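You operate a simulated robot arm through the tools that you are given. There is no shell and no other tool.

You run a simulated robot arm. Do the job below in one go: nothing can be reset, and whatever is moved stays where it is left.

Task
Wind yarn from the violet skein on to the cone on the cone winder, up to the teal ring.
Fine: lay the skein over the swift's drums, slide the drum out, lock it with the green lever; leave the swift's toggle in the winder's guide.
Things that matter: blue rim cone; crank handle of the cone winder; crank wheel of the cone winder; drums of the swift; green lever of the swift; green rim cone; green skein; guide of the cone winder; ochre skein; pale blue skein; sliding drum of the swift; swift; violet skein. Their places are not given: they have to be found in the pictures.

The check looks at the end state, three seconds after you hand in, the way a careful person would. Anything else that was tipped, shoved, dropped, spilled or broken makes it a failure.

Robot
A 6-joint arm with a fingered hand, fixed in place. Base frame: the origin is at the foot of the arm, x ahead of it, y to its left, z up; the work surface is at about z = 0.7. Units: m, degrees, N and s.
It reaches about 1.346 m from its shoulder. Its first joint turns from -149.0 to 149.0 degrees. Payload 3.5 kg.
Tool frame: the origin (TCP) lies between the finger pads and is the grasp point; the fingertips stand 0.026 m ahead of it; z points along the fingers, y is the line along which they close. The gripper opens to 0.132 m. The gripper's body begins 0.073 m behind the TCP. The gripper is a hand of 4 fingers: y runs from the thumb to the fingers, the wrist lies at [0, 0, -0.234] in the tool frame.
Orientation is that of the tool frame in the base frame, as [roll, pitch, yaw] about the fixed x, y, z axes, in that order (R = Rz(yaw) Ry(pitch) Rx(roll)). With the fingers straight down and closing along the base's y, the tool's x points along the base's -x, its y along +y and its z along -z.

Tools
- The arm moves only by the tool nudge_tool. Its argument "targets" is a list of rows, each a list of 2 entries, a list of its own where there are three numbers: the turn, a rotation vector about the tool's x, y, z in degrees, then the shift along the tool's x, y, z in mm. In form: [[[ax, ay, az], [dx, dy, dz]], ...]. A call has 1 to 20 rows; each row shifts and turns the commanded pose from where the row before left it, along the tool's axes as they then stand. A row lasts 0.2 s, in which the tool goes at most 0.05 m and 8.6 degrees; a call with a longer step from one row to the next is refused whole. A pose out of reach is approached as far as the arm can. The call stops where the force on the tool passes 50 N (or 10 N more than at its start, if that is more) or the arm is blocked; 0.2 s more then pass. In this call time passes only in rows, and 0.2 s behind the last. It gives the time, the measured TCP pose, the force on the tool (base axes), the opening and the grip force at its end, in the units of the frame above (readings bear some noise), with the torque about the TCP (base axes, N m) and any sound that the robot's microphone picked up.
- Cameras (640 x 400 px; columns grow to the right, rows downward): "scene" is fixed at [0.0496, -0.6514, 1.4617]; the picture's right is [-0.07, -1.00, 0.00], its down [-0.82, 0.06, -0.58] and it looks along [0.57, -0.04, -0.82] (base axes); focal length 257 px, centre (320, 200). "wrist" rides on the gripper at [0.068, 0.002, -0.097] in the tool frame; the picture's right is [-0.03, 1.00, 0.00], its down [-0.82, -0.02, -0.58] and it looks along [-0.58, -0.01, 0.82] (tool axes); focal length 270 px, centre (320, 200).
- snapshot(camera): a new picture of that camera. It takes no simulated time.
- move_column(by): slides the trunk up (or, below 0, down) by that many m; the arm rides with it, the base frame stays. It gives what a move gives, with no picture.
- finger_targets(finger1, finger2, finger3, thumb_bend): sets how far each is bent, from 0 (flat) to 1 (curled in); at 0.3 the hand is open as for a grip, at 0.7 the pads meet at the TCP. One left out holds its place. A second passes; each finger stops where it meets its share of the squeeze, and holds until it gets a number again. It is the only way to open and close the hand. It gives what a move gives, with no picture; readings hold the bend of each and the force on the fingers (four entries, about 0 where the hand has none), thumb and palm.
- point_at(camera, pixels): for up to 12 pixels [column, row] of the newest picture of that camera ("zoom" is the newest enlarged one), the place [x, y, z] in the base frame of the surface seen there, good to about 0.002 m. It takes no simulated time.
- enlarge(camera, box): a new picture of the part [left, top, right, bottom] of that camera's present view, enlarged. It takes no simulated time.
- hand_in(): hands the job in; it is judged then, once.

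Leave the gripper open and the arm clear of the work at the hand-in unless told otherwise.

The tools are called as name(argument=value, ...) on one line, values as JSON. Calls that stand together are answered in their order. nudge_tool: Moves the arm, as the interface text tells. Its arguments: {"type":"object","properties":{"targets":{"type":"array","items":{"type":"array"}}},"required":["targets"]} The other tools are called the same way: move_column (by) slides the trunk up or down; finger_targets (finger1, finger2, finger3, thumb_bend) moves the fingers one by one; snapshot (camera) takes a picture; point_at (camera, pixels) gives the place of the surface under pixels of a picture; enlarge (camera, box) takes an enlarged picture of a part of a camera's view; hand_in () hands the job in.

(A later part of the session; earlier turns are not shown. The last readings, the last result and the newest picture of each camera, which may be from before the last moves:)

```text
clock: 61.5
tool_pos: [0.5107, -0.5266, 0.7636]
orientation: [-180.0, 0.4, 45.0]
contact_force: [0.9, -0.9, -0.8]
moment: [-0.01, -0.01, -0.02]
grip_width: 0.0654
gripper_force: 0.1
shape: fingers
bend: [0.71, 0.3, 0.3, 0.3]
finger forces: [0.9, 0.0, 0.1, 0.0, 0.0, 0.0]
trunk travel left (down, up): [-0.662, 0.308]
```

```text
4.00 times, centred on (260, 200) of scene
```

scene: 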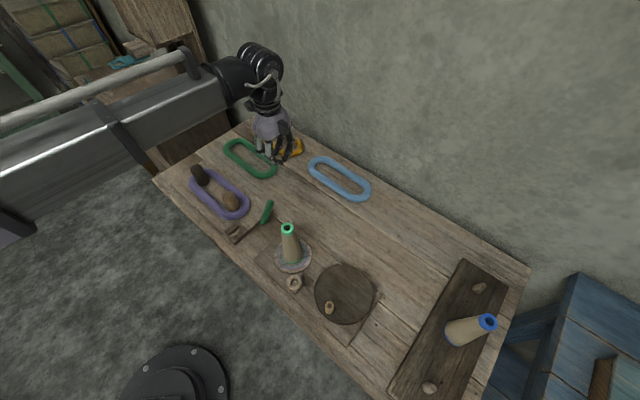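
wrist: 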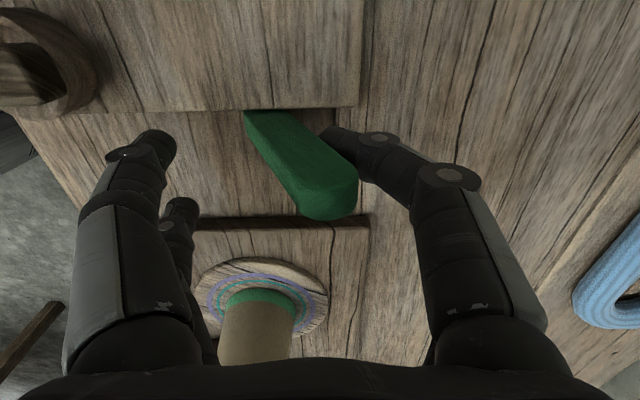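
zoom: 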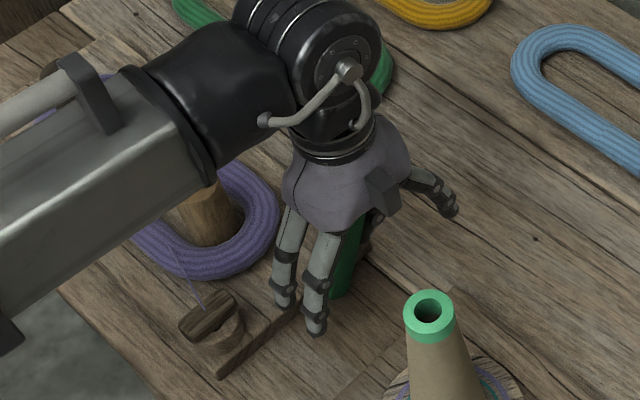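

It swings easily this way (tip moved from column 383 to 340). I keep pushing toward −v with the hooked finger.

nudge_tool(targets=[[[0, 0, 0], [0, -6, 0]], [[0, 0, 0], [0, -6, 0]], [[0, 0, 0], [0, -6, 0]], [[0, 0, 0], [0, -6, 0]]])

snapshot(camera="wrist")

enlarge(camera="scene", box=[210, 150, 310, 250])

```text
clock: 62.5
tool_pos: [0.4942, -0.5093, 0.7633]
orientation: [-179.9, 0.5, 45.0]
contact_force: [0.7, -0.2, 1.6]
moment: [0.0, -0.03, -0.01]
grip_width: 0.0643
gripper_force: 0.4
shape: fingers
bend: [0.72, 0.3, 0.3, 0.3]
finger forces: [1.6, 0.0, 0.0, 0.0, 0.0, 0.0]
trunk travel left (down, up): [-0.662, 0.308]
```

```text
taken
```

wrist: 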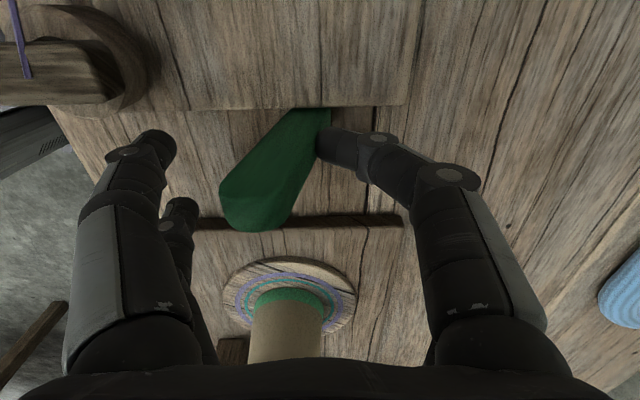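

```text
4.00 times, centred on (260, 200) of scene
```

zoom: 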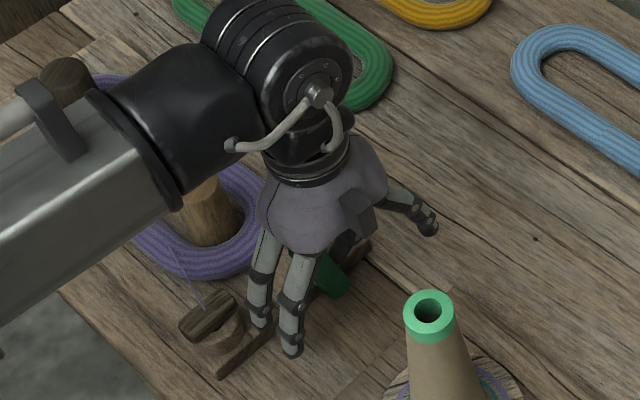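

Past vertical now. I open the thumb flat so it will not block the lever, and push further until a stop is felt.

finger_targets(thumb_bend=0.1)

nudge_tool(targets=[[[0, 0, 0], [0, -6, 0]], [[0, 0, 0], [0, -6, 0]], [[0, 0, 0], [0, -6, 0]]])

snapshot(camera="wrist")

enlarge(camera="scene", box=[210, 150, 310, 250])

```text
clock: 63.5
tool_pos: [0.4945, -0.5115, 0.7634]
orientation: [-179.9, 0.3, 45.0]
contact_force: [0.7, -1.4, 0.6]
moment: [0.0, 0.01, -0.02]
grip_width: 0.0846
gripper_force: 1.0
shape: fingers
bend: [0.72, 0.3, 0.3, 0.1]
finger forces: [1.0, 0.0, 0.0, 0.0, 0.0, 0.1]
trunk travel left (down, up): [-0.662, 0.308]
```

```text
clock: 64.3
tool_pos: [0.4818, -0.4978, 0.7641]
orientation: [179.8, 0.4, 44.9]
contact_force: [3.9, -5.2, 9.4]
moment: [-0.06, -0.29, -0.15]
grip_width: 0.0894
gripper_force: 5.6
shape: fingers
bend: [0.72, 0.3, 0.3, 0.1]
finger forces: [11.3, 0.1, 0.1, 0.1, 0.0, 0.0]
trunk travel left (down, up): [-0.662, 0.308]
```

```text
taken
```

wrist: 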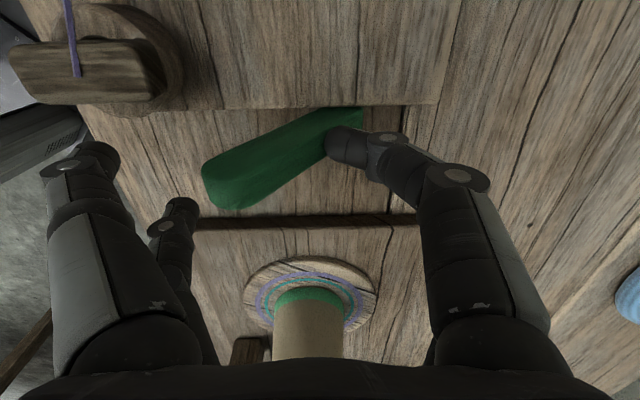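

```text
4.00 times, centred on (260, 200) of scene
```

zoom: 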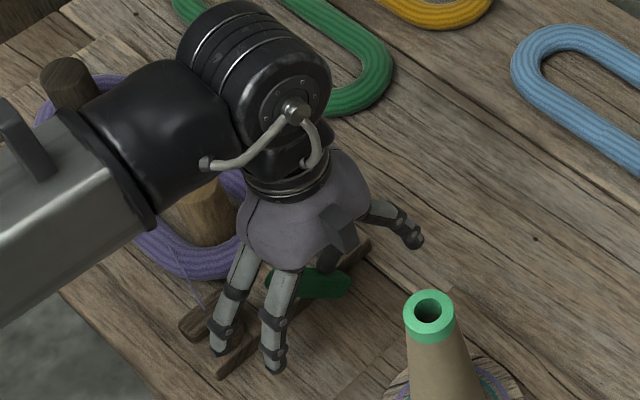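

The lever now leans to −v and pushes back with 11 N. I measure its slope.

point_at(camera="wrist", pixels=[[215, 165], [230, 185], [260, 150], [290, 135], [320, 120], [345, 115], [225, 205]])

enlarge(camera="wrist", box=[180, 90, 440, 250])

```text
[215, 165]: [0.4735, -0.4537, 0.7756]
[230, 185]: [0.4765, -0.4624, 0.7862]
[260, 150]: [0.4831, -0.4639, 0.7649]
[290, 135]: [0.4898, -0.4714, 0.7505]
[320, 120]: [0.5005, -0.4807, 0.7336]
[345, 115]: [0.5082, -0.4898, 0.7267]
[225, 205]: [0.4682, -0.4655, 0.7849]
```

```text
2.46 times, centred on (310, 170) of wrist
```

zoom: 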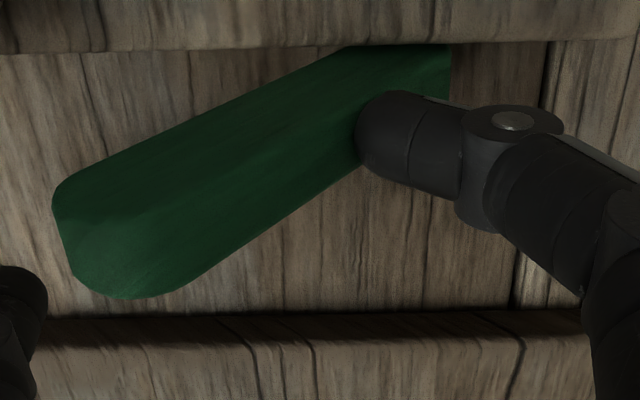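

The lever leans about 35° to −v, roughly mirrored from before. I push another 8 mm to see whether it is at its stop.

nudge_tool(targets=[[[0, 0, 0], [0, -4, 0]], [[0, 0, 0], [0, -4, 0]]])

snapshot(camera="wrist")

point_at(camera="wrist", pixels=[[225, 165], [245, 185], [270, 150], [300, 135], [330, 120], [355, 115], [240, 205]])

```text
clock: 64.9
tool_pos: [0.4766, -0.4923, 0.764]
orientation: [179.9, 0.4, 45.0]
contact_force: [7.6, -9.6, 21.6]
moment: [-0.24, -0.74, -0.27]
grip_width: 0.0976
gripper_force: 11.0
shape: fingers
bend: [0.72, 0.3, 0.3, 0.1]
finger forces: [22.2, 0.1, 0.0, 0.1, 0.1, 0.1]
trunk travel left (down, up): [-0.662, 0.308]
```

```text
taken
```

wrist: 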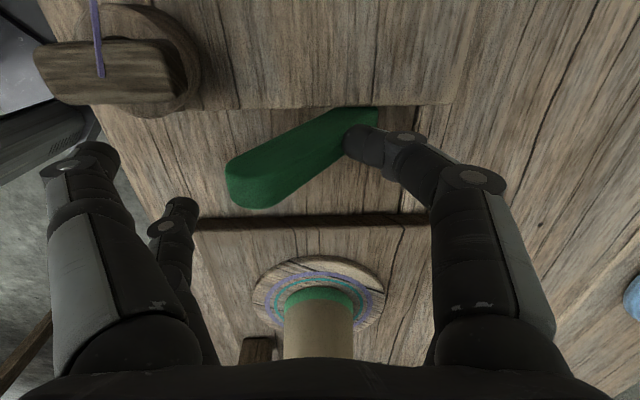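

```text
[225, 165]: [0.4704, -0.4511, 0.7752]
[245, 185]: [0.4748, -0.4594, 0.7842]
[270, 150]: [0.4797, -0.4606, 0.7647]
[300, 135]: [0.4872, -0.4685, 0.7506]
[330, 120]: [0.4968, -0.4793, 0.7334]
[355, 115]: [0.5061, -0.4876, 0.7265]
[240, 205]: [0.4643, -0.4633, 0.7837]
```

Force is 22 N with the tip hardly moving: likely the stop, but I am pushing near the pivot. I back off, rise, close into a beak, and push once more at the tip's height to make sure it is fully over.

nudge_tool(targets=[[[0, 0, 0], [0, 10, 0]], [[0, 0, 0], [0, 20, 0]]])

finger_targets(finger1=0.3, thumb_bend=0.3)

move_column(by=0.09)

finger_targets(finger1=0.7, finger2=0.7, finger3=0.7, thumb_bend=0.7)

nudge_tool(targets=[[[0, 0, 0], [0, 12, 0]]])

snapshot(camera="wrist")

enlarge(camera="scene", box=[210, 150, 310, 250])

```text
clock: 65.5
tool_pos: [0.4961, -0.5116, 0.7635]
orientation: [-179.8, 0.4, 45.1]
contact_force: [-0.9, -0.4, 0.3]
moment: [0.0, -0.01, -0.06]
grip_width: 0.0843
gripper_force: 0.1
shape: fingers
bend: [0.72, 0.3, 0.3, 0.1]
finger forces: [0.1, 0.1, 0.0, 0.0, 0.0, 0.1]
trunk travel left (down, up): [-0.662, 0.308]
```

```text
clock: 66.5
tool_pos: [0.4975, -0.5133, 0.7638]
orientation: [-180.0, 0.4, 45.0]
contact_force: [-2.3, 3.2, 2.6]
moment: [0.15, 0.05, 0.07]
grip_width: 0.1356
gripper_force: 1.7
shape: fingers
bend: [0.3, 0.3, 0.3, 0.29]
finger forces: [0.0, 0.1, 0.0, 0.1, 4.3, 0.0]
trunk travel left (down, up): [-0.662, 0.308]
```

```text
clock: 67.8
tool_pos: [0.4973, -0.5123, 0.8538]
orientation: [-179.8, 0.4, 44.9]
contact_force: [-0.2, 0.1, -0.2]
moment: [-0.03, -0.02, 0.04]
grip_width: 0.1328
gripper_force: 0.0
shape: fingers
bend: [0.3, 0.3, 0.3, 0.3]
finger forces: [0.1, 0.0, 0.0, 0.0, 0.0, 0.1]
trunk travel left (down, up): [-0.752, 0.218]
```

```text
clock: 68.8
tool_pos: [0.4963, -0.5123, 0.8534]
orientation: [180.0, 0.5, 45.0]
contact_force: [0.8, -0.6, -0.3]
moment: [0.01, 0.05, -0.01]
grip_width: 0.0016
gripper_force: 0.1
shape: fingers
bend: [0.7, 0.7, 0.7, 0.7]
finger forces: [0.0, 0.0, 0.0, 0.0, 0.2, 0.1]
trunk travel left (down, up): [-0.752, 0.218]
```

```text
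clock: 69.2
tool_pos: [0.5068, -0.5219, 0.8532]
orientation: [-180.0, 0.4, 45.1]
contact_force: [0.4, 0.7, -0.6]
moment: [0.01, 0.01, -0.01]
grip_width: 0.0012
gripper_force: 0.2
shape: fingers
bend: [0.7, 0.7, 0.7, 0.7]
finger forces: [0.0, 0.1, 0.0, 0.1, 0.0, 0.0]
trunk travel left (down, up): [-0.752, 0.218]
```

```text
taken
```

wrist: 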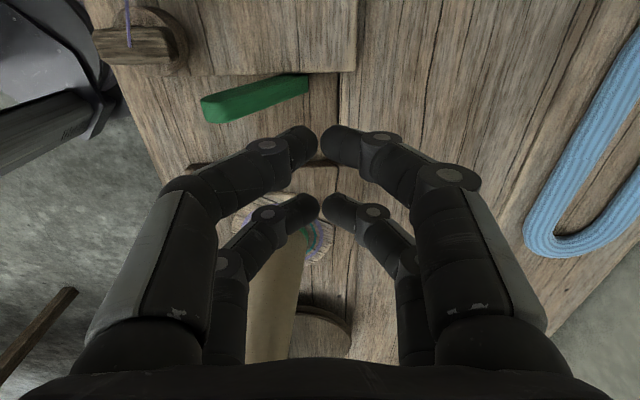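

```text
4.00 times, centred on (260, 200) of scene
```

zoom: 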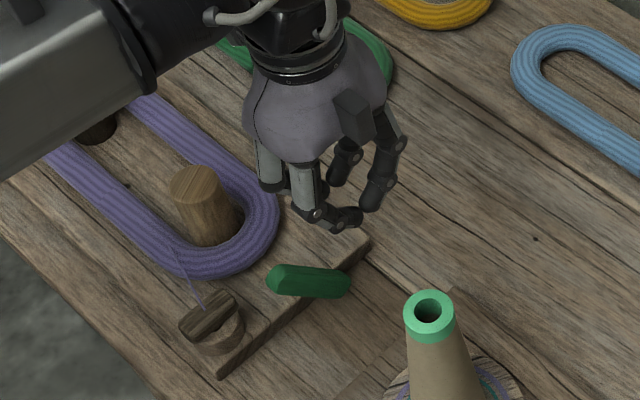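

In reopening, the thumb touched the lever lightly (4 N), so I measure the lever again and push its tip firmly home toward −v.

point_at(camera="wrist", pixels=[[210, 103], [230, 100], [260, 92], [290, 85], [303, 80], [220, 115]])

move_column(by=-0.062)

nudge_tool(targets=[[[0, 0, 0], [0, -8, 0]], [[0, 0, 0], [0, -8, 0]], [[0, 0, 0], [0, -8, 0]]])

snapshot(camera="wrist")

```text
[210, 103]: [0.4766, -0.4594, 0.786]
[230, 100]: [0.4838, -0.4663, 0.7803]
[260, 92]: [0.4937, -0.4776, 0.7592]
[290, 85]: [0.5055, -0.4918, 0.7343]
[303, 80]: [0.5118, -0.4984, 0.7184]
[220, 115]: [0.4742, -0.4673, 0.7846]
```

```text
clock: 70.2
tool_pos: [0.5059, -0.5211, 0.7916]
orientation: [-180.0, 0.5, 45.0]
contact_force: [0.0, 0.5, 0.0]
moment: [0.03, 0.0, 0.01]
grip_width: 0.0014
gripper_force: 0.1
shape: fingers
bend: [0.7, 0.7, 0.7, 0.7]
finger forces: [0.1, 0.0, 0.0, 0.1, 0.0, 0.0]
trunk travel left (down, up): [-0.69, 0.28]
```

```text
clock: 71.0
tool_pos: [0.4884, -0.5048, 0.791]
orientation: [-180.0, 0.4, 44.9]
contact_force: [0.1, 0.0, 0.4]
moment: [0.02, 0.04, -0.02]
grip_width: 0.0016
gripper_force: 0.0
shape: fingers
bend: [0.7, 0.7, 0.7, 0.7]
finger forces: [0.0, 0.0, 0.1, 0.1, 0.1, 0.1]
trunk travel left (down, up): [-0.69, 0.28]
```

```text
taken
```

wrist: 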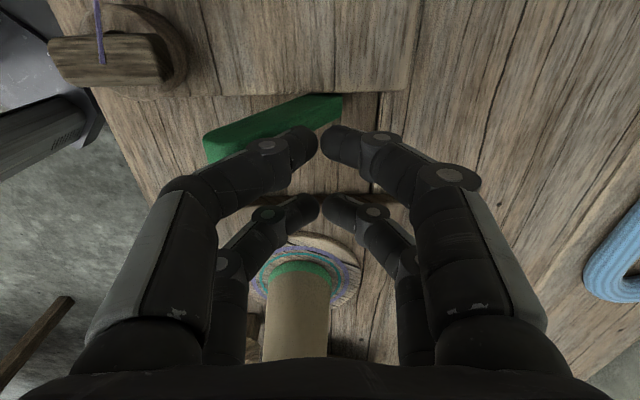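

No contact yet; continue −v in 6 mm rows with force watching.

nudge_tool(targets=[[[0, 0, 0], [0, -6, 0]], [[0, 0, 0], [0, -6, 0]]])

nudge_tool(targets=[[[0, 0, 0], [0, -5, 0]]])

snapshot(camera="wrist")

enlarge(camera="scene", box=[210, 150, 310, 250])

```text
clock: 71.6
tool_pos: [0.48, -0.4975, 0.7907]
orientation: [-180.0, 0.3, 45.0]
contact_force: [1.9, -1.4, 0.4]
moment: [-0.03, -0.03, -0.06]
grip_width: 0.0
gripper_force: 1.6
shape: fingers
bend: [0.7, 0.7, 0.7, 0.71]
finger forces: [0.0, 0.0, 0.0, 0.0, 3.4, 0.1]
trunk travel left (down, up): [-0.69, 0.28]
```

```text
clock: 72.0
tool_pos: [0.4777, -0.4935, 0.7915]
orientation: [179.9, 0.5, 45.0]
contact_force: [6.8, -4.4, 1.4]
moment: [-0.03, -0.1, -0.14]
grip_width: 0.0
gripper_force: 4.7
shape: fingers
bend: [0.69, 0.7, 0.7, 0.72]
finger forces: [0.0, 0.0, 0.0, 0.0, 9.4, 0.1]
trunk travel left (down, up): [-0.69, 0.28]
```

```text
taken
```

wrist: 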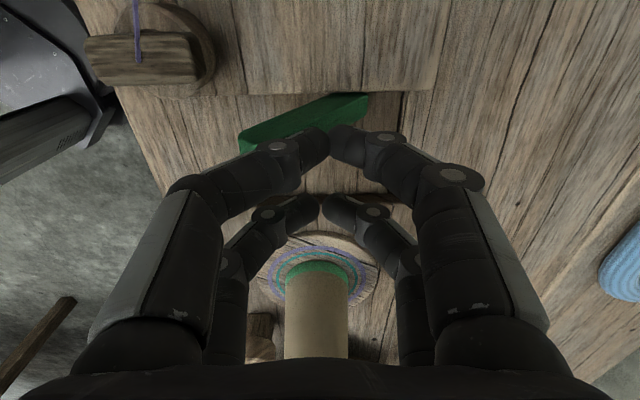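

```text
4.00 times, centred on (260, 200) of scene
```

zoom: 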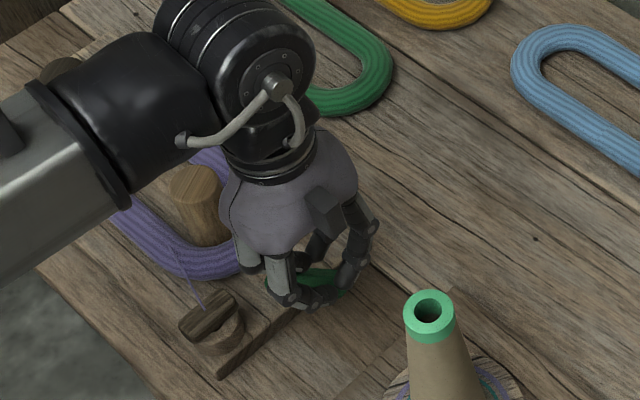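

nudge_tool(targets=[[[0, 0, 0], [0, -5, 0]], [[0, 0, 0], [0, -5, 0]]])

snapshot(camera="wrist")

point_at(camera="wrist", pixels=[[255, 137], [265, 127], [290, 118], [320, 108], [350, 100], [378, 97]])

```text
clock: 72.6
tool_pos: [0.4703, -0.4866, 0.7919]
orientation: [179.9, 0.3, 45.1]
contact_force: [10.7, -12.2, 7.4]
moment: [0.07, -0.18, -0.25]
grip_width: 0.0002
gripper_force: 9.7
shape: fingers
bend: [0.67, 0.7, 0.7, 0.76]
finger forces: [0.0, 0.0, 0.1, 0.1, 19.6, 0.1]
trunk travel left (down, up): [-0.69, 0.28]
```

```text
taken
```

wrist: 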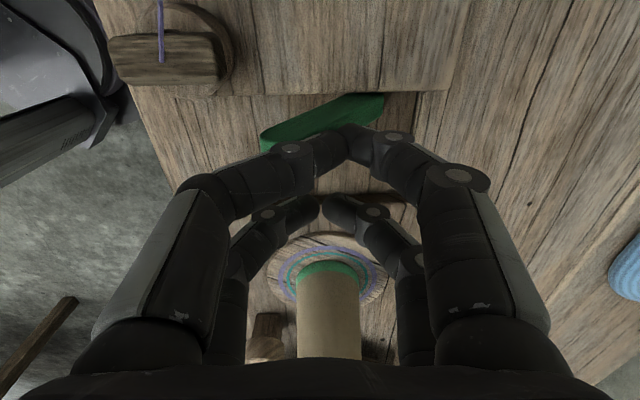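

```text
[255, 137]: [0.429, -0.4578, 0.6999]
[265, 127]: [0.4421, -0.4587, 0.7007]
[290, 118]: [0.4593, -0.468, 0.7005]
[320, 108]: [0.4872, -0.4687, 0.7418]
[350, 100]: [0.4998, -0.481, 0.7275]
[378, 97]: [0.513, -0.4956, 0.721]
```

Nearly 16 N straight at the tip gives no more motion: the lever is at its stop, locked. I back away, rise to z≈0.92, and go over the toggle's line (u≈0.04, v≈0.615) to look at the toggle and the guide.

nudge_tool(targets=[[[0, 0, 0], [0, 15, 0]], [[0, 0, 0], [0, 20, 0]]])

move_column(by=0.13)

finger_targets(finger1=0.3, finger2=0.3, finger3=0.3, thumb_bend=0.3)

nudge_tool(targets=[[[0, 0, 0], [25, -24, 0]], [[0, 0, 0], [25, -24, 0]], [[0, 0, 0], [0, -24, 0]], [[0, 0, 0], [0, -24, 0]]])

snapshot(camera="wrist")

enlarge(camera="scene", box=[180, 150, 310, 250])

```text
clock: 73.2
tool_pos: [0.4947, -0.5102, 0.7917]
orientation: [-179.9, 0.4, 45.0]
contact_force: [0.7, -0.7, 0.2]
moment: [0.0, 0.03, -0.01]
grip_width: 0.0012
gripper_force: 0.0
shape: fingers
bend: [0.7, 0.7, 0.7, 0.7]
finger forces: [0.0, 0.0, 0.0, 0.1, 0.1, 0.0]
trunk travel left (down, up): [-0.69, 0.28]
```

```text
clock: 74.8
tool_pos: [0.4949, -0.51, 0.9219]
orientation: [-179.9, 0.4, 45.0]
contact_force: [0.1, 0.3, -0.8]
moment: [0.02, 0.01, 0.0]
grip_width: 0.0009
gripper_force: 0.1
shape: fingers
bend: [0.7, 0.7, 0.7, 0.7]
finger forces: [0.0, 0.1, 0.1, 0.0, 0.0, 0.1]
trunk travel left (down, up): [-0.82, 0.15]
```

```text
clock: 75.8
tool_pos: [0.494, -0.5096, 0.922]
orientation: [179.9, 0.3, 45.0]
contact_force: [-0.3, 0.3, 0.4]
moment: [0.01, 0.01, -0.01]
grip_width: 0.1323
gripper_force: 0.1
shape: fingers
bend: [0.3, 0.3, 0.3, 0.3]
finger forces: [0.1, 0.0, 0.0, 0.0, 0.1, 0.0]
trunk travel left (down, up): [-0.82, 0.15]
```

```text
clock: 76.8
tool_pos: [0.4614, -0.4068, 0.9219]
orientation: [180.0, 0.5, 45.0]
contact_force: [-0.8, 1.0, 0.8]
moment: [-0.01, 0.0, 0.0]
grip_width: 0.1325
gripper_force: 0.1
shape: fingers
bend: [0.3, 0.3, 0.3, 0.3]
finger forces: [0.1, 0.1, 0.0, 0.1, 0.0, 0.0]
trunk travel left (down, up): [-0.82, 0.15]
```

```text
taken
```

wrist: 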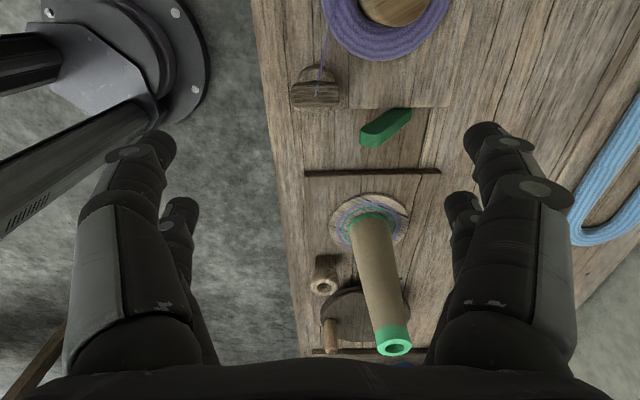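

```text
4.00 times, centred on (245, 200) of scene
```

zoom: 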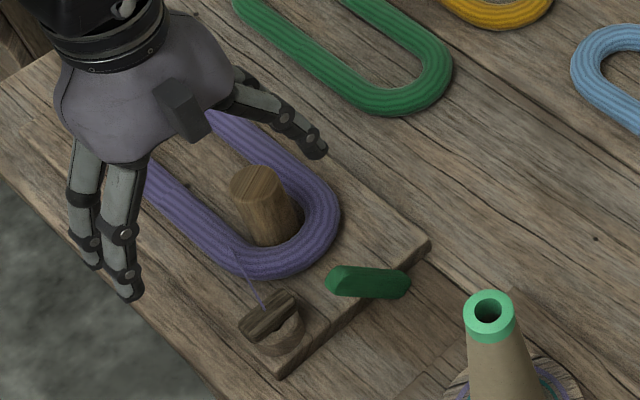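

Now close views of the toggle (318,90) and the guide (325,280) from the wrist camera.

enlarge(camera="wrist", box=[280, 55, 370, 125])

point_at(camera="zoom", pixels=[[90, 240], [250, 240], [250, 330], [420, 240], [250, 200], [250, 150], [300, 100], [90, 330], [410, 330], [330, 80], [200, 100], [420, 180]])

enlarge(camera="wrist", box=[295, 245, 365, 305])

enlarge(camera="scene", box=[222, 220, 262, 250])

enlarge(camera="scene", box=[275, 265, 315, 300])

```text
5.71 times, centred on (325, 90) of wrist
```

zoom: 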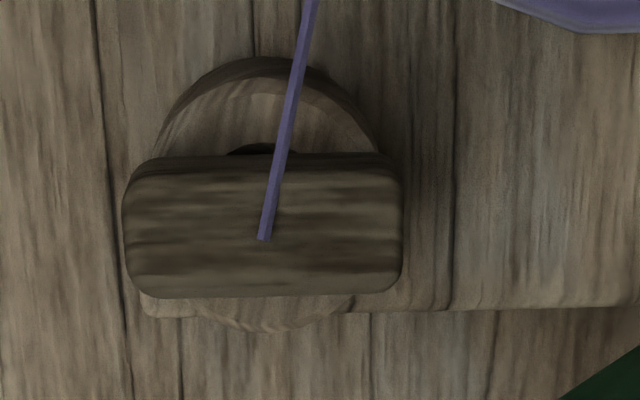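

```text
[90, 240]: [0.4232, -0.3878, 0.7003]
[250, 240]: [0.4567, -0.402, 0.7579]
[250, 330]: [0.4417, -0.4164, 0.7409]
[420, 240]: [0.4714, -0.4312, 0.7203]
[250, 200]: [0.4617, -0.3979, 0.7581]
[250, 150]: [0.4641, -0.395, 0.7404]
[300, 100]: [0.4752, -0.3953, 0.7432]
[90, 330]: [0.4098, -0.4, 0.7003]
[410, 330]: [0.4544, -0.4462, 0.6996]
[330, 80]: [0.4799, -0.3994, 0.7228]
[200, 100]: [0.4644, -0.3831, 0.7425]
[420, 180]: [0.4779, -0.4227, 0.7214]
```

```text
6.67 times, centred on (330, 275) of wrist
```

zoom: 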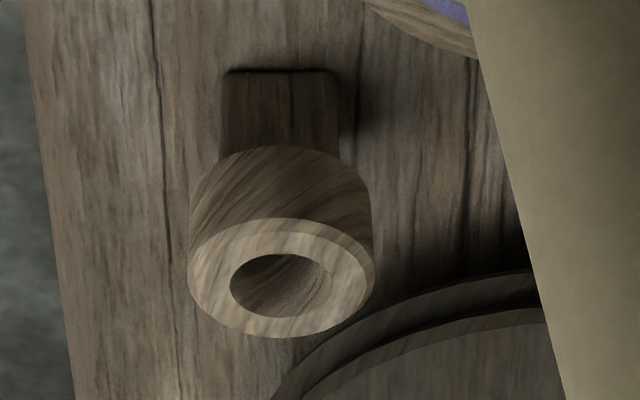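

```text
13.33 times, centred on (242, 235) of scene
```

zoom: 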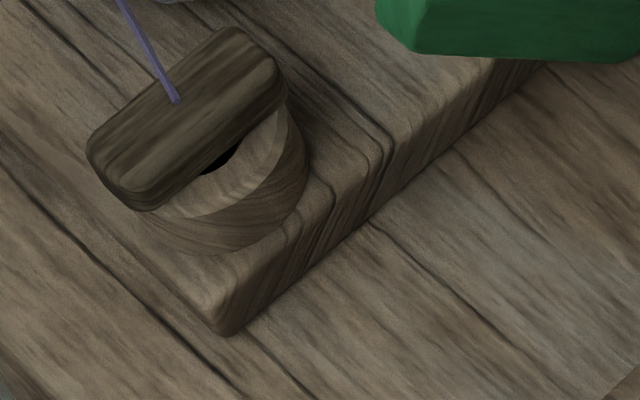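

```text
11.43 times, centred on (295, 282) of scene
```

zoom: 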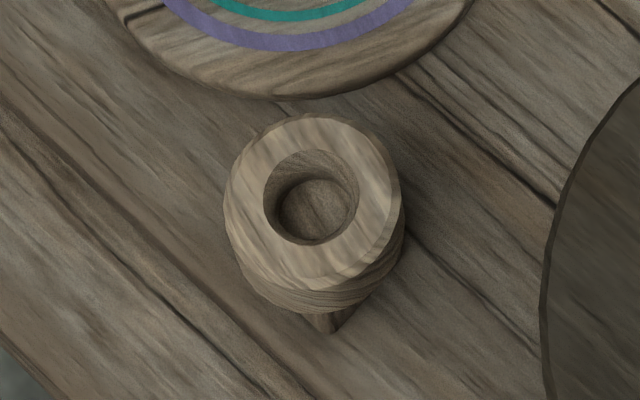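

The toggle is a bar ≈0.039 (v) × 0.021 (u) m, top z≈0.758, centred u≈0.040, v≈0.609, its stem in a cup (top z 0.743). The guide is a similar cup with a round hole. I turn the hand to yaw 135 so it closes across the bar's narrow side, in 11 rows.

nudge_tool(targets=[[[0, 0, -8.18], [0, 0, 0]], [[0, 0, -8.18], [0, 0, 0]], [[0, 0, -8.18], [0, 0, 0]], [[0, 0, -8.18], [0, 0, 0]], [[0, 0, -8.18], [0, 0, 0]], [[0, 0, -8.18], [0, 0, 0]], [[0, 0, -8.18], [0, 0, 0]], [[0, 0, -8.18], [0, 0, 0]], [[0, 0, -8.18], [0, 0, 0]], [[0, 0, -8.18], [0, 0, 0]], [[0, 0, -8.2], [0, 0, 0]]])

finger_targets(finger1=0.55, finger2=0.55, finger3=0.55, thumb_bend=0.55)

snapshot(camera="wrist")

snapshot(camera="scene")

```text
clock: 79.2
tool_pos: [0.4619, -0.4065, 0.9219]
orientation: [-179.6, 0.0, 135.2]
contact_force: [-0.3, 0.7, -0.2]
moment: [0.01, -0.03, -0.04]
grip_width: 0.1323
gripper_force: 0.1
shape: fingers
bend: [0.3, 0.3, 0.3, 0.3]
finger forces: [0.0, 0.1, 0.1, 0.0, 0.0, 0.0]
trunk travel left (down, up): [-0.82, 0.15]
```

```text
clock: 80.2
tool_pos: [0.4624, -0.4068, 0.9214]
orientation: [-179.6, 0.0, 135.1]
contact_force: [-0.4, 0.3, 0.1]
moment: [0.04, 0.02, -0.02]
grip_width: 0.0494
gripper_force: 0.0
shape: fingers
bend: [0.55, 0.55, 0.55, 0.55]
finger forces: [0.1, 0.0, 0.0, 0.0, 0.1, 0.0]
trunk travel left (down, up): [-0.82, 0.15]
```

```text
taken
```

wrist: 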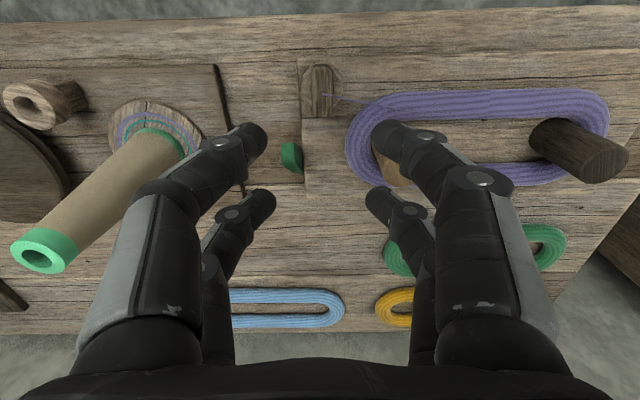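

```text
taken
```

scene: 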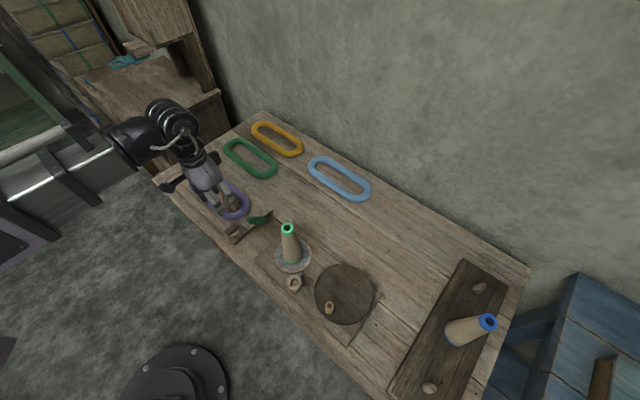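

I measure the toggle bar in this new view for final alignment.

enlarge(camera="wrist", box=[280, 50, 360, 130])

point_at(camera="zoom", pixels=[[310, 140], [260, 170], [360, 170], [310, 200], [310, 250], [310, 110], [275, 250], [345, 250], [400, 180], [220, 180]])

```text
5.00 times, centred on (320, 90) of wrist
```

zoom: 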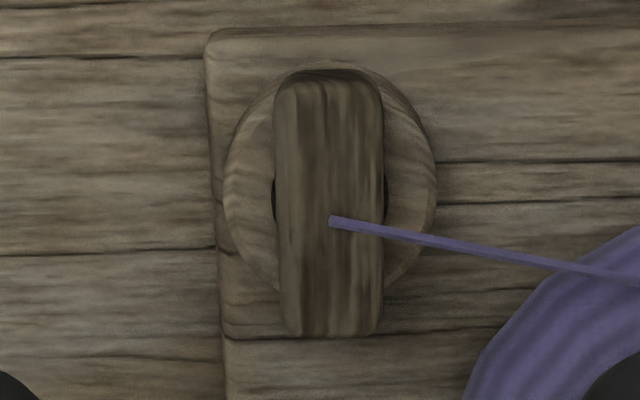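

```text
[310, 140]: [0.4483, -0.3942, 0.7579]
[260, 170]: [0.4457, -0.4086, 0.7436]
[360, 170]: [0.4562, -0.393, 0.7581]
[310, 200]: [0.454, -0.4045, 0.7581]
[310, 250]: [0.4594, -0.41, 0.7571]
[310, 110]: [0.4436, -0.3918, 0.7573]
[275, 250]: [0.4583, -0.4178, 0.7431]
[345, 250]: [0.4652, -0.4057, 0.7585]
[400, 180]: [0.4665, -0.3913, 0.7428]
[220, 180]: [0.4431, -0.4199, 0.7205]
```

The bar's centre is u≈0.039, v≈0.6075. I shift 6 mm (tool +x) and lower 0.147 m to bring the pads to the bar's sides.

nudge_tool(targets=[[[0, 0, 0], [6, 0, 0]]])

move_column(by=-0.1)

snapshot(camera="wrist")

move_column(by=-0.048)

snapshot(camera="wrist")

enlarge(camera="scene", box=[180, 170, 290, 250])

```text
clock: 80.6
tool_pos: [0.4567, -0.4023, 0.921]
orientation: [-179.6, 0.0, 135.1]
contact_force: [-0.2, -0.1, -0.3]
moment: [-0.03, 0.01, 0.02]
grip_width: 0.0498
gripper_force: 0.0
shape: fingers
bend: [0.55, 0.55, 0.55, 0.55]
finger forces: [0.0, 0.0, 0.0, 0.0, 0.0, 0.0]
trunk travel left (down, up): [-0.82, 0.15]
```

```text
clock: 81.9
tool_pos: [0.4581, -0.4032, 0.821]
orientation: [-179.7, 0.1, 135.0]
contact_force: [-0.3, -0.2, -0.6]
moment: [0.01, 0.05, 0.0]
grip_width: 0.0495
gripper_force: 0.1
shape: fingers
bend: [0.55, 0.55, 0.55, 0.55]
finger forces: [0.0, 0.0, 0.0, 0.0, 0.0, 0.1]
trunk travel left (down, up): [-0.72, 0.25]
```

```text
taken
```

wrist: 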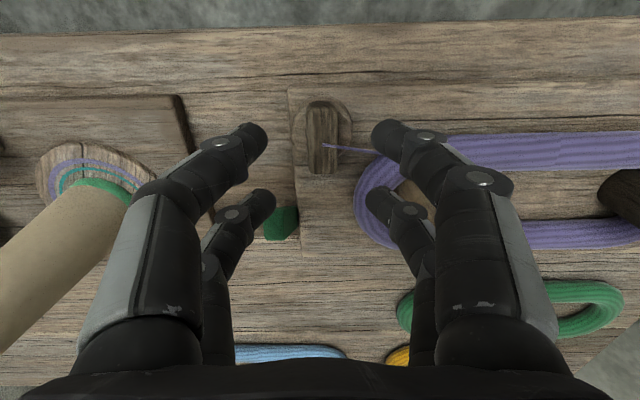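

```text
clock: 82.8
tool_pos: [0.4577, -0.403, 0.7734]
orientation: [-179.6, 0.0, 135.0]
contact_force: [-0.5, 0.5, 0.2]
moment: [-0.04, 0.01, 0.01]
grip_width: 0.0496
gripper_force: 0.1
shape: fingers
bend: [0.55, 0.55, 0.55, 0.55]
finger forces: [0.1, 0.1, 0.0, 0.0, 0.0, 0.0]
trunk travel left (down, up): [-0.672, 0.298]
```

```text
taken
```

wrist: 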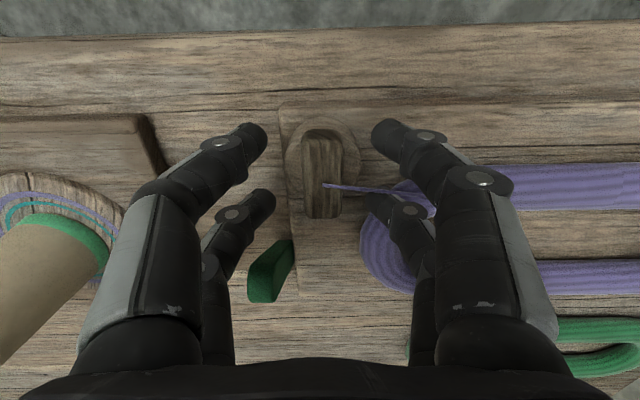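

```text
5.00 times, centred on (235, 210) of scene
```

zoom: 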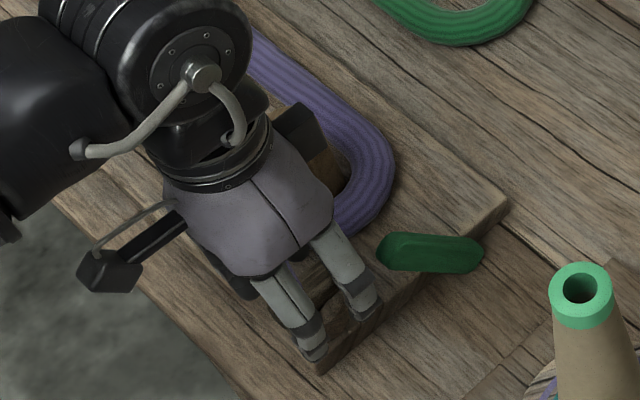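

The bar (cols 303–342) lies between the digit pairs (265 / 372), no contact. I close onto it.

finger_targets(finger1=0.7, finger2=0.7, finger3=0.7, thumb_bend=0.7)

snapshot(camera="wrist")

```text
clock: 83.8
tool_pos: [0.4565, -0.4021, 0.7729]
orientation: [-179.6, -0.1, 135.0]
contact_force: [0.6, -0.5, -0.5]
moment: [0.02, 0.02, 0.01]
grip_width: 0.0157
gripper_force: 8.3
shape: fingers
bend: [0.65, 0.65, 0.65, 0.68]
finger forces: [4.2, 4.0, 3.6, 0.0, 4.6, 0.0]
trunk travel left (down, up): [-0.672, 0.298]
```

```text
taken
```

wrist: 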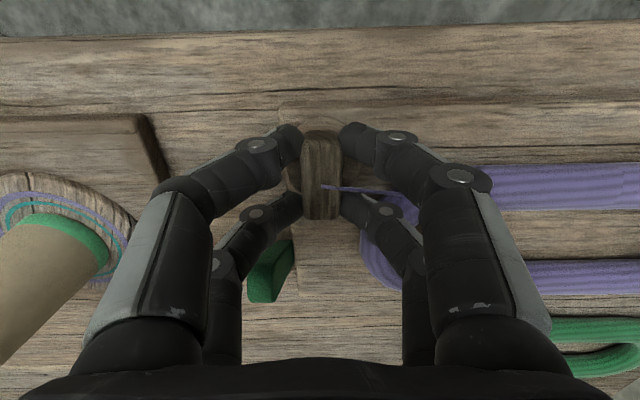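

All four digits hold the bar (≈4 N each). I squeeze a bit more and lift 0.03 m.

finger_targets(finger1=0.74, finger2=0.74, finger3=0.74, thumb_bend=0.74)

move_column(by=0.03)

snapshot(camera="wrist")

enlarge(camera="scene", box=[200, 190, 290, 250])

```text
clock: 84.8
tool_pos: [0.4583, -0.4018, 0.7742]
orientation: [-179.7, 0.0, 135.0]
contact_force: [0.5, 0.6, 0.7]
moment: [0.0, 0.02, 0.0]
grip_width: 0.0142
gripper_force: 16.7
shape: fingers
bend: [0.68, 0.7, 0.71, 0.69]
finger forces: [7.4, 8.8, 7.9, 0.0, 8.9, 0.0]
trunk travel left (down, up): [-0.672, 0.298]
```

```text
clock: 85.6
tool_pos: [0.4586, -0.4022, 0.8034]
orientation: [-179.6, 0.0, 135.0]
contact_force: [-0.3, 0.4, -0.3]
moment: [-0.02, -0.06, 0.02]
grip_width: 0.0144
gripper_force: 16.3
shape: fingers
bend: [0.68, 0.7, 0.71, 0.69]
finger forces: [7.4, 8.8, 7.9, 0.0, 9.0, 0.0]
trunk travel left (down, up): [-0.702, 0.268]
```

```text
taken
```

wrist: 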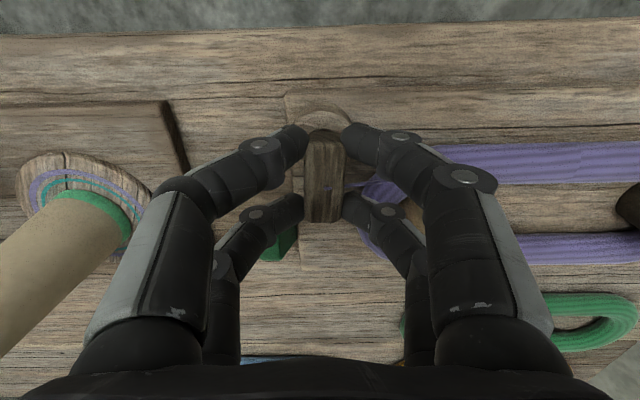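

```text
6.67 times, centred on (245, 220) of scene
```

zoom: 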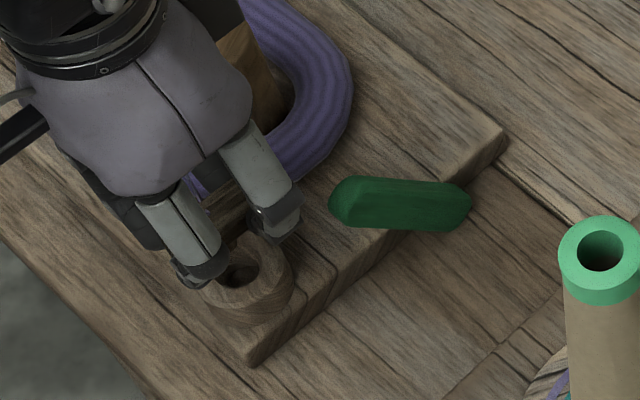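

The toggle came out (the cup's hole is empty). I raise to z≈0.88 and, from the scene camera, measure the guide's rim.

move_column(by=0.08)

enlarge(camera="scene", box=[275, 265, 315, 300])

point_at(camera="zoom", pixels=[[243, 190], [382, 190], [312, 130], [312, 262], [260, 140], [365, 245], [265, 245], [365, 140], [312, 215], [330, 320], [228, 200], [396, 200]])

```text
clock: 86.7
tool_pos: [0.4578, -0.4037, 0.8828]
orientation: [-179.6, -0.1, 135.0]
contact_force: [-0.6, 0.0, -1.3]
moment: [-0.03, 0.0, -0.02]
grip_width: 0.0141
gripper_force: 16.4
shape: fingers
bend: [0.68, 0.7, 0.71, 0.69]
finger forces: [7.4, 8.8, 7.9, 0.0, 9.0, 0.0]
trunk travel left (down, up): [-0.782, 0.188]
```

```text
11.43 times, centred on (295, 282) of scene
```

zoom: 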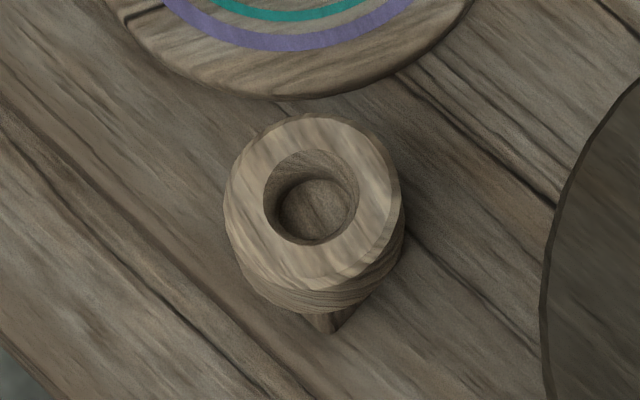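

```text
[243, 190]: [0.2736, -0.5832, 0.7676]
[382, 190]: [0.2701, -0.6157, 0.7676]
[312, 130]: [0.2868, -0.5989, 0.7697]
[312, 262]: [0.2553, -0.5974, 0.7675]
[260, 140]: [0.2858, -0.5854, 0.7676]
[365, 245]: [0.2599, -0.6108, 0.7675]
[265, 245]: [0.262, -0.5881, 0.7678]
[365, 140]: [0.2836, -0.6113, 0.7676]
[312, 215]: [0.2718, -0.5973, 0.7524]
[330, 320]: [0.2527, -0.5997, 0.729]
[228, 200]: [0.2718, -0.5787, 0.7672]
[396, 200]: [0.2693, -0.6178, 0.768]
```

The guide's centre is (0.2708,-0.5983), rim z≈0.768, hole ≈22 mm wide. I measure the held bar relative to the TCP now.

enlarge(camera="wrist", box=[270, 100, 380, 240])

point_at(camera="wrist", pixels=[[312, 150], [324, 150], [336, 150], [324, 140], [324, 180], [324, 205], [308, 170], [341, 170]])

snapshot(camera="scene")

```text
2.86 times, centred on (325, 170) of wrist
```

zoom: 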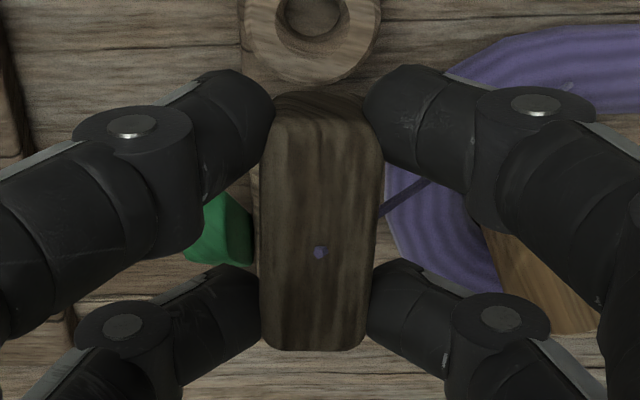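

```text
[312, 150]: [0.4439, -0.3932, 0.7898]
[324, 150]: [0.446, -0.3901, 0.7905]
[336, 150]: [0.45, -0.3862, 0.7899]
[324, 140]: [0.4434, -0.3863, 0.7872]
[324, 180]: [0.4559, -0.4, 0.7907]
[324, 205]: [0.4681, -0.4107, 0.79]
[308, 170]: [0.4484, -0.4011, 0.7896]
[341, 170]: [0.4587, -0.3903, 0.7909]
```

```text
taken
```

scene: 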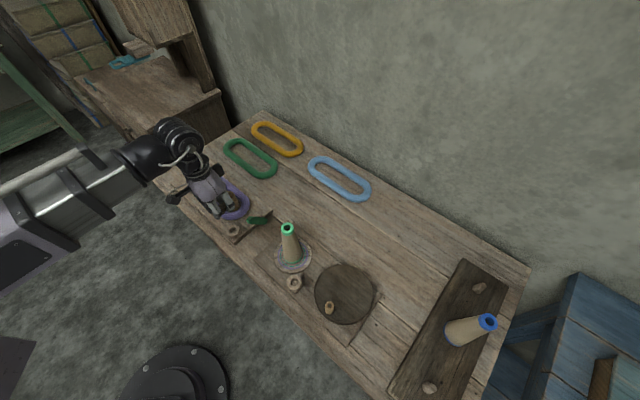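

That measurement used the earlier picture; I take the points from the newest enlargement to be sure.

enlarge(camera="wrist", box=[270, 100, 380, 240])

point_at(camera="zoom", pixels=[[320, 130], [320, 200], [320, 300], [265, 200], [378, 200], [265, 300], [365, 300], [320, 345], [320, 100], [318, 253]])

```text
2.86 times, centred on (325, 170) of wrist
```

zoom: 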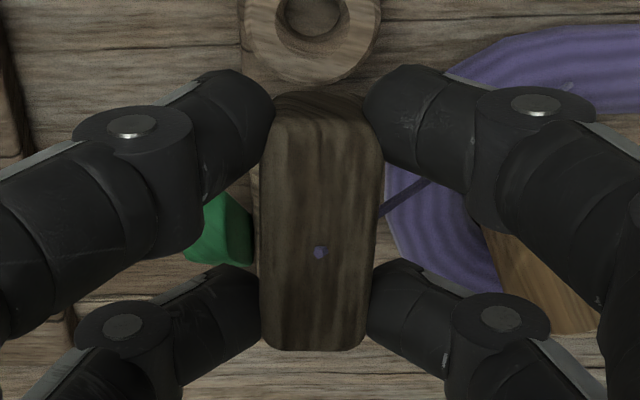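

```text
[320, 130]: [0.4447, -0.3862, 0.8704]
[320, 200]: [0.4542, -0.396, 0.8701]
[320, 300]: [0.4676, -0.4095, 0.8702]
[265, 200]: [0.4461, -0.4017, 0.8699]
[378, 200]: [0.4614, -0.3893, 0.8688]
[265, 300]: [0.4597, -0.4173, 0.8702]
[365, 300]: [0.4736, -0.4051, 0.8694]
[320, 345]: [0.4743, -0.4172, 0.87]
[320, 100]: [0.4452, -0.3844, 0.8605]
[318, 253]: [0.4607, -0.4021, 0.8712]
```

Bar centre is +2 mm in u from the TCP and its top 13 mm below it. To bring the stem over the guide's hole (u −0.2316, v 0.6145), I move −272.7 mm along tool y and −5.4 mm along tool x.

nudge_tool(targets=[[[0, 0, 0], [-0.54, -27.27, 0]], [[0, 0, 0], [-0.54, -27.27, 0]], [[0, 0, 0], [-0.54, -27.27, 0]], [[0, 0, 0], [-0.54, -27.27, 0]], [[0, 0, 0], [-0.54, -27.27, 0]], [[0, 0, 0], [-0.54, -27.27, 0]], [[0, 0, 0], [-0.54, -27.27, 0]], [[0, 0, 0], [-0.54, -27.27, 0]], [[0, 0, 0], [-0.54, -27.27, 0]], [[0, 0, 0], [-0.54, -27.27, 0]]])

snapshot(camera="wrist")

snapshot(camera="scene")

```text
clock: 88.9
tool_pos: [0.2681, -0.5996, 0.8843]
orientation: [-179.6, 0.0, 135.0]
contact_force: [-0.3, -0.6, -0.5]
moment: [0.01, 0.01, 0.01]
grip_width: 0.014
gripper_force: 16.6
shape: fingers
bend: [0.68, 0.7, 0.71, 0.69]
finger forces: [7.2, 8.9, 7.8, 0.0, 8.6, 0.0]
trunk travel left (down, up): [-0.782, 0.188]
```

```text
taken
```

wrist: 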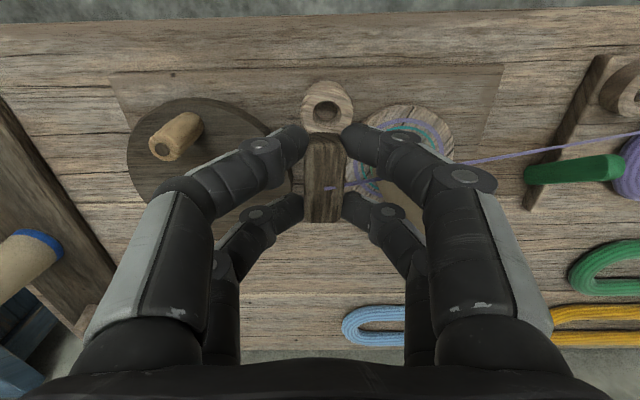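

```text
taken
```

scene: 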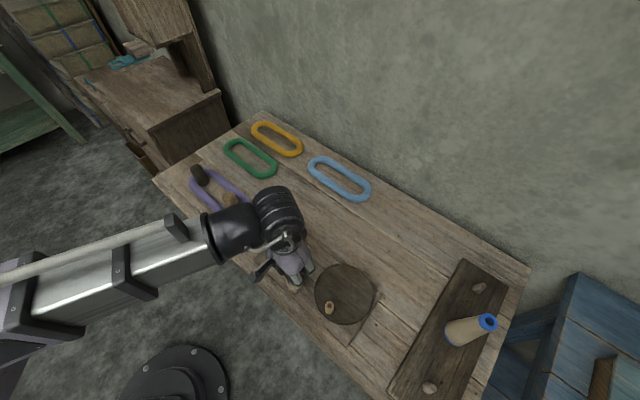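

The thread pays out to the toggle. I measure both guide rim and bar in this wrist picture.

enlarge(camera="wrist", box=[270, 70, 390, 235])

point_at(camera="wrist", pixels=[[306, 110], [349, 110], [327, 88], [327, 128], [315, 96], [340, 96], [327, 108], [328, 188], [308, 170], [342, 170], [324, 150], [324, 215]])

```text
2.42 times, centred on (330, 152) of wrist
```

zoom: 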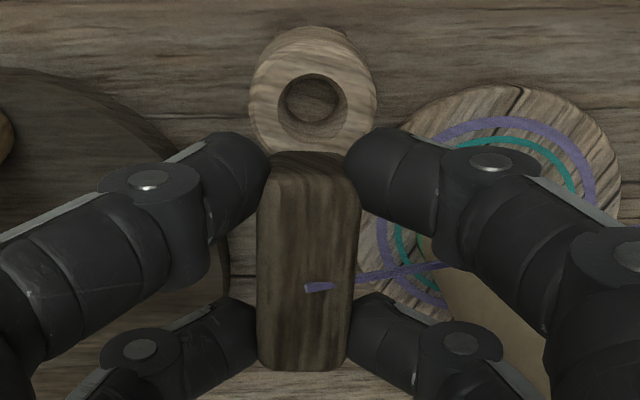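

```text
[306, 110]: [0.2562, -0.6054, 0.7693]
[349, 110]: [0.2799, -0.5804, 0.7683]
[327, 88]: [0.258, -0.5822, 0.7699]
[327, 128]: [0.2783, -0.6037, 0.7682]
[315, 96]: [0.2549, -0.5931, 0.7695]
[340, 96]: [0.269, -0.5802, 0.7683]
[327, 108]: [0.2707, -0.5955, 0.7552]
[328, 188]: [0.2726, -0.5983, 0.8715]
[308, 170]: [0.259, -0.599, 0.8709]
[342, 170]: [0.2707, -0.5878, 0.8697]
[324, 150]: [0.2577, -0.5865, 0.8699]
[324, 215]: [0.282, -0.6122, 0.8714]
```

Bar centre and hole centre agree within about 1 mm. I lower 0.06 m, then in small steps while reading the force.

move_column(by=-0.06)

enlarge(camera="wrist", box=[240, 80, 420, 240])

enlarge(camera="scene", box=[255, 235, 335, 305])

```text
clock: 89.9
tool_pos: [0.2682, -0.5995, 0.8234]
orientation: [-179.5, 0.1, 135.0]
contact_force: [0.0, 0.4, -0.1]
moment: [0.02, -0.01, 0.0]
grip_width: 0.0141
gripper_force: 16.1
shape: fingers
bend: [0.68, 0.7, 0.71, 0.69]
finger forces: [7.2, 8.7, 7.9, 0.0, 8.7, 0.0]
trunk travel left (down, up): [-0.722, 0.248]
```

```text
2.50 times, centred on (330, 160) of wrist
```

zoom: 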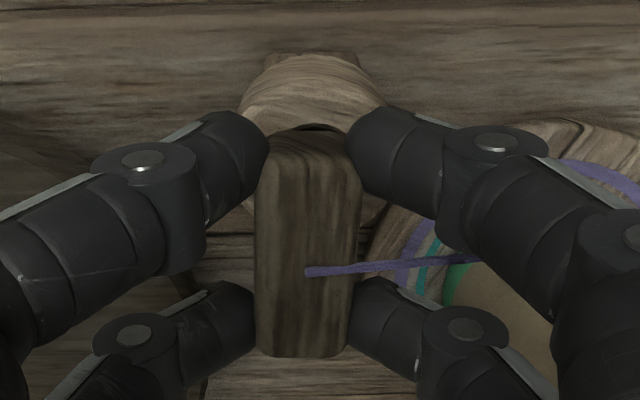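

```text
5.71 times, centred on (295, 270) of scene
```

zoom: 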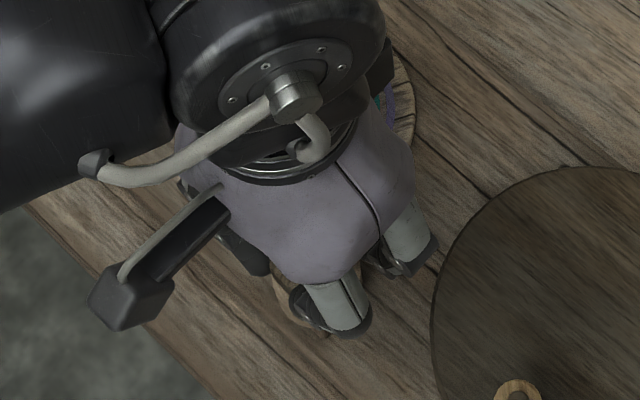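

move_column(by=-0.012)

move_column(by=-0.007)

enlarge(camera="wrist", box=[240, 80, 420, 240])

```text
clock: 90.5
tool_pos: [0.2672, -0.5994, 0.8118]
orientation: [-179.6, -0.1, 134.9]
contact_force: [-0.1, -0.4, -0.8]
moment: [-0.02, -0.01, -0.02]
grip_width: 0.014
gripper_force: 16.4
shape: fingers
bend: [0.68, 0.7, 0.71, 0.69]
finger forces: [7.3, 8.8, 7.9, 0.0, 8.7, 0.0]
trunk travel left (down, up): [-0.71, 0.26]
```

```text
clock: 91.1
tool_pos: [0.2691, -0.5997, 0.8056]
orientation: [-179.5, 0.0, 135.0]
contact_force: [0.3, 0.0, 0.1]
moment: [0.01, 0.02, -0.02]
grip_width: 0.0142
gripper_force: 16.6
shape: fingers
bend: [0.68, 0.7, 0.71, 0.69]
finger forces: [7.2, 8.8, 7.8, 0.0, 8.6, 0.0]
trunk travel left (down, up): [-0.703, 0.267]
```

```text
2.50 times, centred on (330, 160) of wrist
```

zoom: 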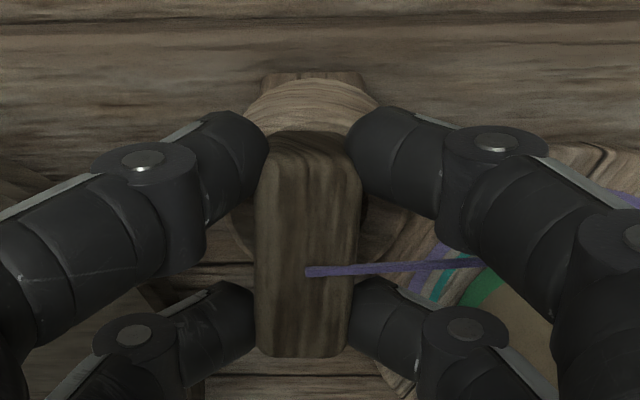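

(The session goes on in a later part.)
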